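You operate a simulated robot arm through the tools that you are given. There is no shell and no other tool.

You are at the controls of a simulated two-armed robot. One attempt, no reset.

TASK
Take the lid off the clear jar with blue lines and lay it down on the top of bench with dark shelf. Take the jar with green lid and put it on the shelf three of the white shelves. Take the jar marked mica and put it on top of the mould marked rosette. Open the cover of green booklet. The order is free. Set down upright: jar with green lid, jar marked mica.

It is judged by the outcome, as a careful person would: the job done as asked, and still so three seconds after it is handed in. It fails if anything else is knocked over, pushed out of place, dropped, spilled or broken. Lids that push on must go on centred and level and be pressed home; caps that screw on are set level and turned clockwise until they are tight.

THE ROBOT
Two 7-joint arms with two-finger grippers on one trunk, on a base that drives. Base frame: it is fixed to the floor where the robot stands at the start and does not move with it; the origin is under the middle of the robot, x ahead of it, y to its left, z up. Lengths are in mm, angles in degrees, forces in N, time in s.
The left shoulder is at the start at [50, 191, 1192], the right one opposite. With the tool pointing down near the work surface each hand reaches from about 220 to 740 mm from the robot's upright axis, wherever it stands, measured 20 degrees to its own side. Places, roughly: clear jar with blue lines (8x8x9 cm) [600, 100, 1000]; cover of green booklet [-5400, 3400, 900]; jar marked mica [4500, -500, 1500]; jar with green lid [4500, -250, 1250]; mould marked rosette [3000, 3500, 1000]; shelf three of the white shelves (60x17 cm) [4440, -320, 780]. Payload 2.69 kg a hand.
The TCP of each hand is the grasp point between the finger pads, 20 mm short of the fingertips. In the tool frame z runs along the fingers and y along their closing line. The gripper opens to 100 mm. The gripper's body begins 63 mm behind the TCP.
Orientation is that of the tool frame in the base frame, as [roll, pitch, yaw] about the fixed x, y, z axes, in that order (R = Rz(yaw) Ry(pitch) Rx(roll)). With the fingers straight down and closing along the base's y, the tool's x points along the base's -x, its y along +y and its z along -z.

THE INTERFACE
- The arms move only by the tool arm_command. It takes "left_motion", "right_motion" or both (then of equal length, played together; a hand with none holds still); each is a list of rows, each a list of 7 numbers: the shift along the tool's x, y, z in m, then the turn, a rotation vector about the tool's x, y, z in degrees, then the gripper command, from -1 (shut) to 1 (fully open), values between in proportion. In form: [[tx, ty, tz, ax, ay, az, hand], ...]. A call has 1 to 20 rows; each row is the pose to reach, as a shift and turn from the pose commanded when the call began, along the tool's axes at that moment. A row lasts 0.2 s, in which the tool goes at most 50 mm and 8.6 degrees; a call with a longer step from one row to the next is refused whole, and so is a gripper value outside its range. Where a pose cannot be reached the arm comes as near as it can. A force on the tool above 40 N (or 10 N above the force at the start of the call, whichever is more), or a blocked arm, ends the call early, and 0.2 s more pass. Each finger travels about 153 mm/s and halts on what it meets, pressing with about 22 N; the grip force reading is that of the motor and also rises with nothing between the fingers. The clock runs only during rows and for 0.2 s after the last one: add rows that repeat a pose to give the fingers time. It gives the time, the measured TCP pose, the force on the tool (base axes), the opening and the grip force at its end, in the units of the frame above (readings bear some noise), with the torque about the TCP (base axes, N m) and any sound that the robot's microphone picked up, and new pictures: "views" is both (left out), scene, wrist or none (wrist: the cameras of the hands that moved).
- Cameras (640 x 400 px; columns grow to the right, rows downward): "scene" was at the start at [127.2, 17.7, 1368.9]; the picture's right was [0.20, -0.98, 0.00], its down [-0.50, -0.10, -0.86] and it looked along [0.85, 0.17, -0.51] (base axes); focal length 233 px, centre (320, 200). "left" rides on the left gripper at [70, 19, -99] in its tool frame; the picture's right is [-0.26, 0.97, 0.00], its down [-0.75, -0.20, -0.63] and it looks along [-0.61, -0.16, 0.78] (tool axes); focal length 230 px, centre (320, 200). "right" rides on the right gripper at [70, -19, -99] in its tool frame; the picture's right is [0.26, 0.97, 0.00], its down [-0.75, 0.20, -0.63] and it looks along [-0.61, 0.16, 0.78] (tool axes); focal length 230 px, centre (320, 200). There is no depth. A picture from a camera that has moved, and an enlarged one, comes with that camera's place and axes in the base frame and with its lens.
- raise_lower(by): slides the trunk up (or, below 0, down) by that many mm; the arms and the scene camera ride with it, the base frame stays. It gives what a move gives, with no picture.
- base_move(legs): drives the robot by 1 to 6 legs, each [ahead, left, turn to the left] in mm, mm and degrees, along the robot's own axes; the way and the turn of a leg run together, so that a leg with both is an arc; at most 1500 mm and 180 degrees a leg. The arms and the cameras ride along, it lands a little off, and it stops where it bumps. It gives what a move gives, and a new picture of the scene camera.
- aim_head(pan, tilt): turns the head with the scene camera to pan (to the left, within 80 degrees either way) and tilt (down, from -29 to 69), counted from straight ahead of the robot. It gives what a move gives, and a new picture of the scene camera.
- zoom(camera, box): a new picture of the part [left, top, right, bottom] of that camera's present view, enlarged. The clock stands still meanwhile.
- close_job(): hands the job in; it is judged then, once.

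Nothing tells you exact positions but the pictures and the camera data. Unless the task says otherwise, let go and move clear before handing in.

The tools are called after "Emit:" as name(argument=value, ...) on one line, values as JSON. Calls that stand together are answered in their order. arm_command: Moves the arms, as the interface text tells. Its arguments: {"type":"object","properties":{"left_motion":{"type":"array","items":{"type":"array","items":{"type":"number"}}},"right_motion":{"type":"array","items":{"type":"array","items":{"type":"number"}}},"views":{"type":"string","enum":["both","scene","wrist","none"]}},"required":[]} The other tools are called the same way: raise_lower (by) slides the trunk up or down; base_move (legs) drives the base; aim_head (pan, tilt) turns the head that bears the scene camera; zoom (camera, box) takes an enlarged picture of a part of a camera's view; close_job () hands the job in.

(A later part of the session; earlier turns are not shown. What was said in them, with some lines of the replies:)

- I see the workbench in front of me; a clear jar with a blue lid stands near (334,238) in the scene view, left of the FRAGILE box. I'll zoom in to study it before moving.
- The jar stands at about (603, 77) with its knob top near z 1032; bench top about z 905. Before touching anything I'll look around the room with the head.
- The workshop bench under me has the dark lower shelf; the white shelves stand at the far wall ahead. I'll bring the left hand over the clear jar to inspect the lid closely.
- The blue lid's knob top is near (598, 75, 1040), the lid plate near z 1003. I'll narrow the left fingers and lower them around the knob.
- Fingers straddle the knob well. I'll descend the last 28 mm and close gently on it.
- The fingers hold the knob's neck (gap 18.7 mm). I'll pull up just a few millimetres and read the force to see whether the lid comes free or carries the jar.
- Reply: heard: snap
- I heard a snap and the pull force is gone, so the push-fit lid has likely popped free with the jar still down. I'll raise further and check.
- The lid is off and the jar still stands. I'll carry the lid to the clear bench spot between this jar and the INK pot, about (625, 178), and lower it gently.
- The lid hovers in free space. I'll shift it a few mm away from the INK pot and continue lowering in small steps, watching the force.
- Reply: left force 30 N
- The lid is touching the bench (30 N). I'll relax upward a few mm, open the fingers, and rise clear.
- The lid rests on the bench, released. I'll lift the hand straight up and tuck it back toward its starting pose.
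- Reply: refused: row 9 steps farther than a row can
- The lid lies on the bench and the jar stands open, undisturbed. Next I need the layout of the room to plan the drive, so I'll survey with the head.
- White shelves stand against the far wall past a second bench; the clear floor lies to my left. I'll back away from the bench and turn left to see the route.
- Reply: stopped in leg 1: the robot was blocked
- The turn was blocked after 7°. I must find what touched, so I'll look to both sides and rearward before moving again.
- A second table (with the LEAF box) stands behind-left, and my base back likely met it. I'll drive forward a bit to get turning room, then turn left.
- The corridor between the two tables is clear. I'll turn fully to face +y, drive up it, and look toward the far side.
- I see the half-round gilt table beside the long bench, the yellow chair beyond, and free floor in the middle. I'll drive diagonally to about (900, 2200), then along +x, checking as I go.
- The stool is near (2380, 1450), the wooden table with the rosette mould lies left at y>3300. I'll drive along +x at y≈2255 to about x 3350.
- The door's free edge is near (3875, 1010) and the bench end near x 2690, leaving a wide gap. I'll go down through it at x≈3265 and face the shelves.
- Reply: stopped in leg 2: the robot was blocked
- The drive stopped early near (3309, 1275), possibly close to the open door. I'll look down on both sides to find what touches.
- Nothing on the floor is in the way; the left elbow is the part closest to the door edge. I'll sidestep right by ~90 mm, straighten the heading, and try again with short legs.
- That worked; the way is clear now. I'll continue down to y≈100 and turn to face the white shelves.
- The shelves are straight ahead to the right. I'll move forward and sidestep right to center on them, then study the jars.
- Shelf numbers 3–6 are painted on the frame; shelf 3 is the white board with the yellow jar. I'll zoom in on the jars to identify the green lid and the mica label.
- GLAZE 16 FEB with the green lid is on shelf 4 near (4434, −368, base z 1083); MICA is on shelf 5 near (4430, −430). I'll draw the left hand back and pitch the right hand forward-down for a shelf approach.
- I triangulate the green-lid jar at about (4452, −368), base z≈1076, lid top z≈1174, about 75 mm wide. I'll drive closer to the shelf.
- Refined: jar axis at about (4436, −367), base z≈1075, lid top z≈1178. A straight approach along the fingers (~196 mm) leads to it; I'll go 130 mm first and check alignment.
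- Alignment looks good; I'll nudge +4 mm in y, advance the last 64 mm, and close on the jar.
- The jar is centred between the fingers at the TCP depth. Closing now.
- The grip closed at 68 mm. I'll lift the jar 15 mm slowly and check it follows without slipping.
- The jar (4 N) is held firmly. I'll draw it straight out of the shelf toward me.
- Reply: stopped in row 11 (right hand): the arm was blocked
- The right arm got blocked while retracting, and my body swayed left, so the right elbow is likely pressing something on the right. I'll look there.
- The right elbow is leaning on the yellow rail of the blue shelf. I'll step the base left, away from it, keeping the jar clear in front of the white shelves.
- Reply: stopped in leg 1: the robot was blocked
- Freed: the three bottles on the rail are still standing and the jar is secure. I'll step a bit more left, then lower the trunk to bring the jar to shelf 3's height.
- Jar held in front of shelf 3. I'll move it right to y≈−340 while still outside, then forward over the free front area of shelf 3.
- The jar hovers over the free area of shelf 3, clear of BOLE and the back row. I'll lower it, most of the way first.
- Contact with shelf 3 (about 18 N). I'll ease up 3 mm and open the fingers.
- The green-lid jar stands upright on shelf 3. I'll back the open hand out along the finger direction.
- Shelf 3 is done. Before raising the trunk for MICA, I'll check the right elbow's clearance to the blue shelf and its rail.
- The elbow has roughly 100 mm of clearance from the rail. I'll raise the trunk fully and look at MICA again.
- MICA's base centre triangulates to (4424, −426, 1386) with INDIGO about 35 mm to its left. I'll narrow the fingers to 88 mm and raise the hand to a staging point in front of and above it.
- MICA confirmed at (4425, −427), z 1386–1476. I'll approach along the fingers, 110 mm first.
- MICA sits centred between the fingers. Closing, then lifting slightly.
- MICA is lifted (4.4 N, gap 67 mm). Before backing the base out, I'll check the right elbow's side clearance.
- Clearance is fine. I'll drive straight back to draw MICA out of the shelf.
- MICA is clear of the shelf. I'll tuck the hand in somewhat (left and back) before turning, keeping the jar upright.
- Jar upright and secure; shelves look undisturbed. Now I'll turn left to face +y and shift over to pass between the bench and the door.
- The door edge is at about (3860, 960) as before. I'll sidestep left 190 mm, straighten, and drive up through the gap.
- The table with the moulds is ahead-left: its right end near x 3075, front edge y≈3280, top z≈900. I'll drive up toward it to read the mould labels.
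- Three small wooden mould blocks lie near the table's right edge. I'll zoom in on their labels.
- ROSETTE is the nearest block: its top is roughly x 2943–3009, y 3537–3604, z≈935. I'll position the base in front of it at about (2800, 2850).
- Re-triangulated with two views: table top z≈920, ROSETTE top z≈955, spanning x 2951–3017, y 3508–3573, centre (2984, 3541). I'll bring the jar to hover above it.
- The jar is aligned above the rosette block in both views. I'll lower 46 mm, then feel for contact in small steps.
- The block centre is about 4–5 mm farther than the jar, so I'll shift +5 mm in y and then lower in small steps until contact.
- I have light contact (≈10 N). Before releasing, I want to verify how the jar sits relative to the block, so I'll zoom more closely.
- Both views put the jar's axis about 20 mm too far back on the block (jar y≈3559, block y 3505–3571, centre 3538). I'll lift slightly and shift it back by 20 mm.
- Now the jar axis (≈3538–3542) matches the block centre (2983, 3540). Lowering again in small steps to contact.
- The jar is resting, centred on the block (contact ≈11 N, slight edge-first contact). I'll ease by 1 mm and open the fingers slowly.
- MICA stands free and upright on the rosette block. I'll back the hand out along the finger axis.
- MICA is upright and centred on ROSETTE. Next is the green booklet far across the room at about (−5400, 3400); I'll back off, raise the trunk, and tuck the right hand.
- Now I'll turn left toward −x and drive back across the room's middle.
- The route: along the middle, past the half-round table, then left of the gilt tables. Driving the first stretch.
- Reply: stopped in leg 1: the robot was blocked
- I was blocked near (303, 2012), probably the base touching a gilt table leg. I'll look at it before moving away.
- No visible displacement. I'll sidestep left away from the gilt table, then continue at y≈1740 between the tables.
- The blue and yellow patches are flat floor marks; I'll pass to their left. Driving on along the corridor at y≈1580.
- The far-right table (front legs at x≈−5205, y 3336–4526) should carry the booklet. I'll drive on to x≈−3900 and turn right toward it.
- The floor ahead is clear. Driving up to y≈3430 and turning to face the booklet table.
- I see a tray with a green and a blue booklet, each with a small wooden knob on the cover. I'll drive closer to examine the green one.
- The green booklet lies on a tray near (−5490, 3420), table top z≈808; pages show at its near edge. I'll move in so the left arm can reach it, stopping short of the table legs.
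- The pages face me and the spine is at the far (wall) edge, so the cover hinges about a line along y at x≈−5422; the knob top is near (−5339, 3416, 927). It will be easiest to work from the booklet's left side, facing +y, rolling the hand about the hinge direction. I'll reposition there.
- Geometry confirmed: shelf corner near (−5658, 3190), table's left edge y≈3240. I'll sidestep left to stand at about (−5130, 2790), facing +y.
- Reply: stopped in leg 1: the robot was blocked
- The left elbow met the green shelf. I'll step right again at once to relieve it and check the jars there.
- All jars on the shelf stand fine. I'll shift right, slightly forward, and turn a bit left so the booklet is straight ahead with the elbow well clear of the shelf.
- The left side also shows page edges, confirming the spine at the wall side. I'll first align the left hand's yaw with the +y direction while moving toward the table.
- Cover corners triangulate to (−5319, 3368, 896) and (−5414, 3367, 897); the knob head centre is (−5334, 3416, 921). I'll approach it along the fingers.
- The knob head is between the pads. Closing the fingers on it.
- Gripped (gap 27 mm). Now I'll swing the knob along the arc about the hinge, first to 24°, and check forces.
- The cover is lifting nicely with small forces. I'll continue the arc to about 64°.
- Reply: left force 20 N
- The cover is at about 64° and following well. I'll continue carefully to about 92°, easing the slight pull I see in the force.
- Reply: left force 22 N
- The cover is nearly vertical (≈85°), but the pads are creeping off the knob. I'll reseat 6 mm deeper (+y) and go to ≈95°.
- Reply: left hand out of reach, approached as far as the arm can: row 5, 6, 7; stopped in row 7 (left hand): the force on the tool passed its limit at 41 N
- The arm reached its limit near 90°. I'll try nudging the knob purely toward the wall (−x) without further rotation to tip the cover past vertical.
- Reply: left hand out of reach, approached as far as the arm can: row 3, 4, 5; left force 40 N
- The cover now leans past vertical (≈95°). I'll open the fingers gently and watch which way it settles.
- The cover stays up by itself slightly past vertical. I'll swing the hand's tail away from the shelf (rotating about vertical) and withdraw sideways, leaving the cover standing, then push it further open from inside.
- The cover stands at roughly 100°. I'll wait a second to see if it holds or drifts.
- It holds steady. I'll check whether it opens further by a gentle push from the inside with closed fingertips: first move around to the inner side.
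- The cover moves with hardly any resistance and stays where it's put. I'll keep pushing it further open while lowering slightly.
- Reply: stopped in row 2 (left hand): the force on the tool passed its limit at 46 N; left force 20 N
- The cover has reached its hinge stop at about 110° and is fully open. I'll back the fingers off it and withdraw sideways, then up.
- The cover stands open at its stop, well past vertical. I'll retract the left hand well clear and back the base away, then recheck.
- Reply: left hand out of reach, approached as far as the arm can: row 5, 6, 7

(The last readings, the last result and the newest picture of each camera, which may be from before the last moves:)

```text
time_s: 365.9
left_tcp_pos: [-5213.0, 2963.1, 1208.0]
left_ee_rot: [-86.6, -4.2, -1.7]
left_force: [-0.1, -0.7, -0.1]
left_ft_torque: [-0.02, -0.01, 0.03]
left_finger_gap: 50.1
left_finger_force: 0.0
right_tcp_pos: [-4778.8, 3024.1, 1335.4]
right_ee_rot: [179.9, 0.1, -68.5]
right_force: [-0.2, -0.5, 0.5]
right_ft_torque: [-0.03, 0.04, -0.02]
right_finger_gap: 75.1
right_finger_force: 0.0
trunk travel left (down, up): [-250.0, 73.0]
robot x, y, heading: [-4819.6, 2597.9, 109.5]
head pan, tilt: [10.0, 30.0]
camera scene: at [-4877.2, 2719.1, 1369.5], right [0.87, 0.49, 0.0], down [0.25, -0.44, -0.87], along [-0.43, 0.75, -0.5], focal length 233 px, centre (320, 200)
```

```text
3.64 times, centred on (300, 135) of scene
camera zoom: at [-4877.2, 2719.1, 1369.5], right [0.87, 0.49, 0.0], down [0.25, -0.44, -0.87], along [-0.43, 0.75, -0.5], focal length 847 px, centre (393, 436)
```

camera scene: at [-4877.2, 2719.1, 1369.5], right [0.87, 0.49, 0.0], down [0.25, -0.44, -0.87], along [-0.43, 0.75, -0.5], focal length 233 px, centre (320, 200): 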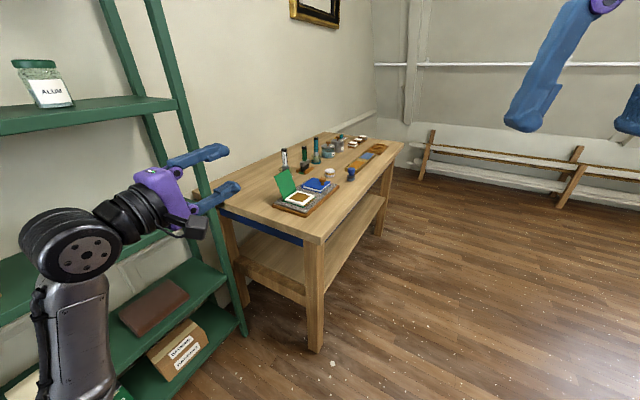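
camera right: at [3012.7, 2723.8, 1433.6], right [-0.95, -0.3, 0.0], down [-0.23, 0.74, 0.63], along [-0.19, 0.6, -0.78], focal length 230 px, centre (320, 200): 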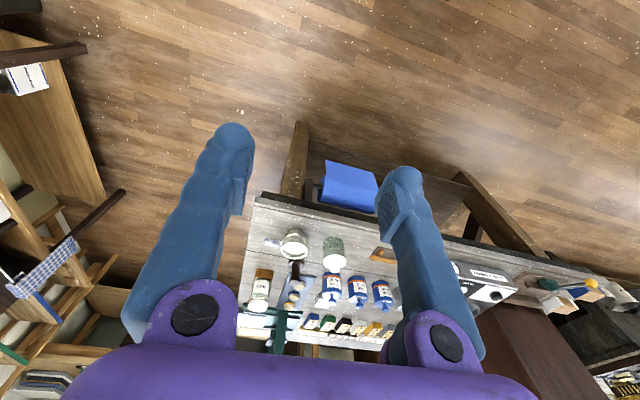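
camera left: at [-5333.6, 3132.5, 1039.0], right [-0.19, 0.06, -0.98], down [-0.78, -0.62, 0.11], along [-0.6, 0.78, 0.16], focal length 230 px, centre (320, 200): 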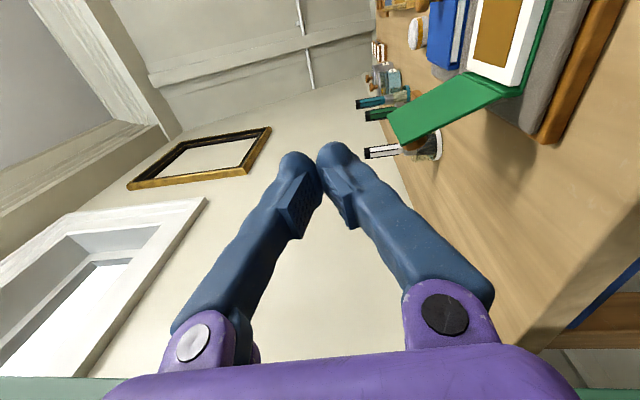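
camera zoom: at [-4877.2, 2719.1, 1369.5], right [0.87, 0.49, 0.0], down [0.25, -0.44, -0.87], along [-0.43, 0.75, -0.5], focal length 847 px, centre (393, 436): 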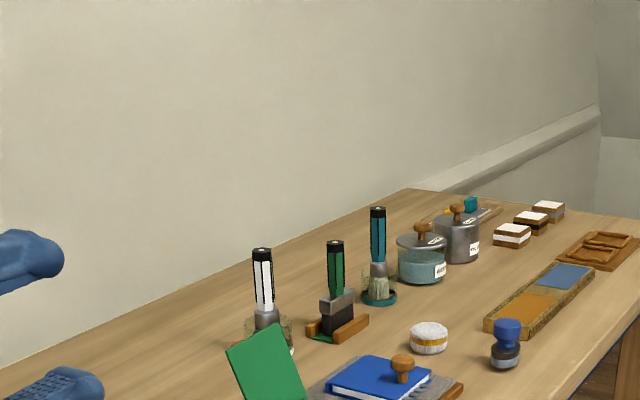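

All four parts look done: the blue lid lies on the bench, the green-lid jar stands on shelf three, and MICA stands upright on the rosette mould. The green booklet's cover is open at its stop. Both hands are empty and clear, so I'm handing in.

Emit:
close_job()

```text
The job is handed in.
```

I finished all four parts and handed the job in.

- **Clear jar with blue lines:** The lid came off with a snap. It lies knob-up on the top of the bench with the dark shelf, between that jar and the INK pot. The jar stayed standing.
- **Jar with green lid:** GLAZE 16 FEB stands upright on shelf three of the white shelves, to the right of BOLE.
- **Jar marked mica:** It stands upright and centred on the rosette mould.
- **Green booklet:** The cover is open at its hinge stop, roughly 110 degrees. It stayed there after I let go and backed away.

I bumped a few things along the way:

- **Bumped on the way:** The base was stopped near the LEAF table and against a gilt table. An elbow was probably stopped by the open door.
- **Elbows:** An elbow pressed the yellow rail of the blue shelf and touched the green shelf.

I saw nothing fall or move. The jars and bottles on both shelves were still standing when I looked. I did not go back to check the gilt table, the door or the LEAF table up close.
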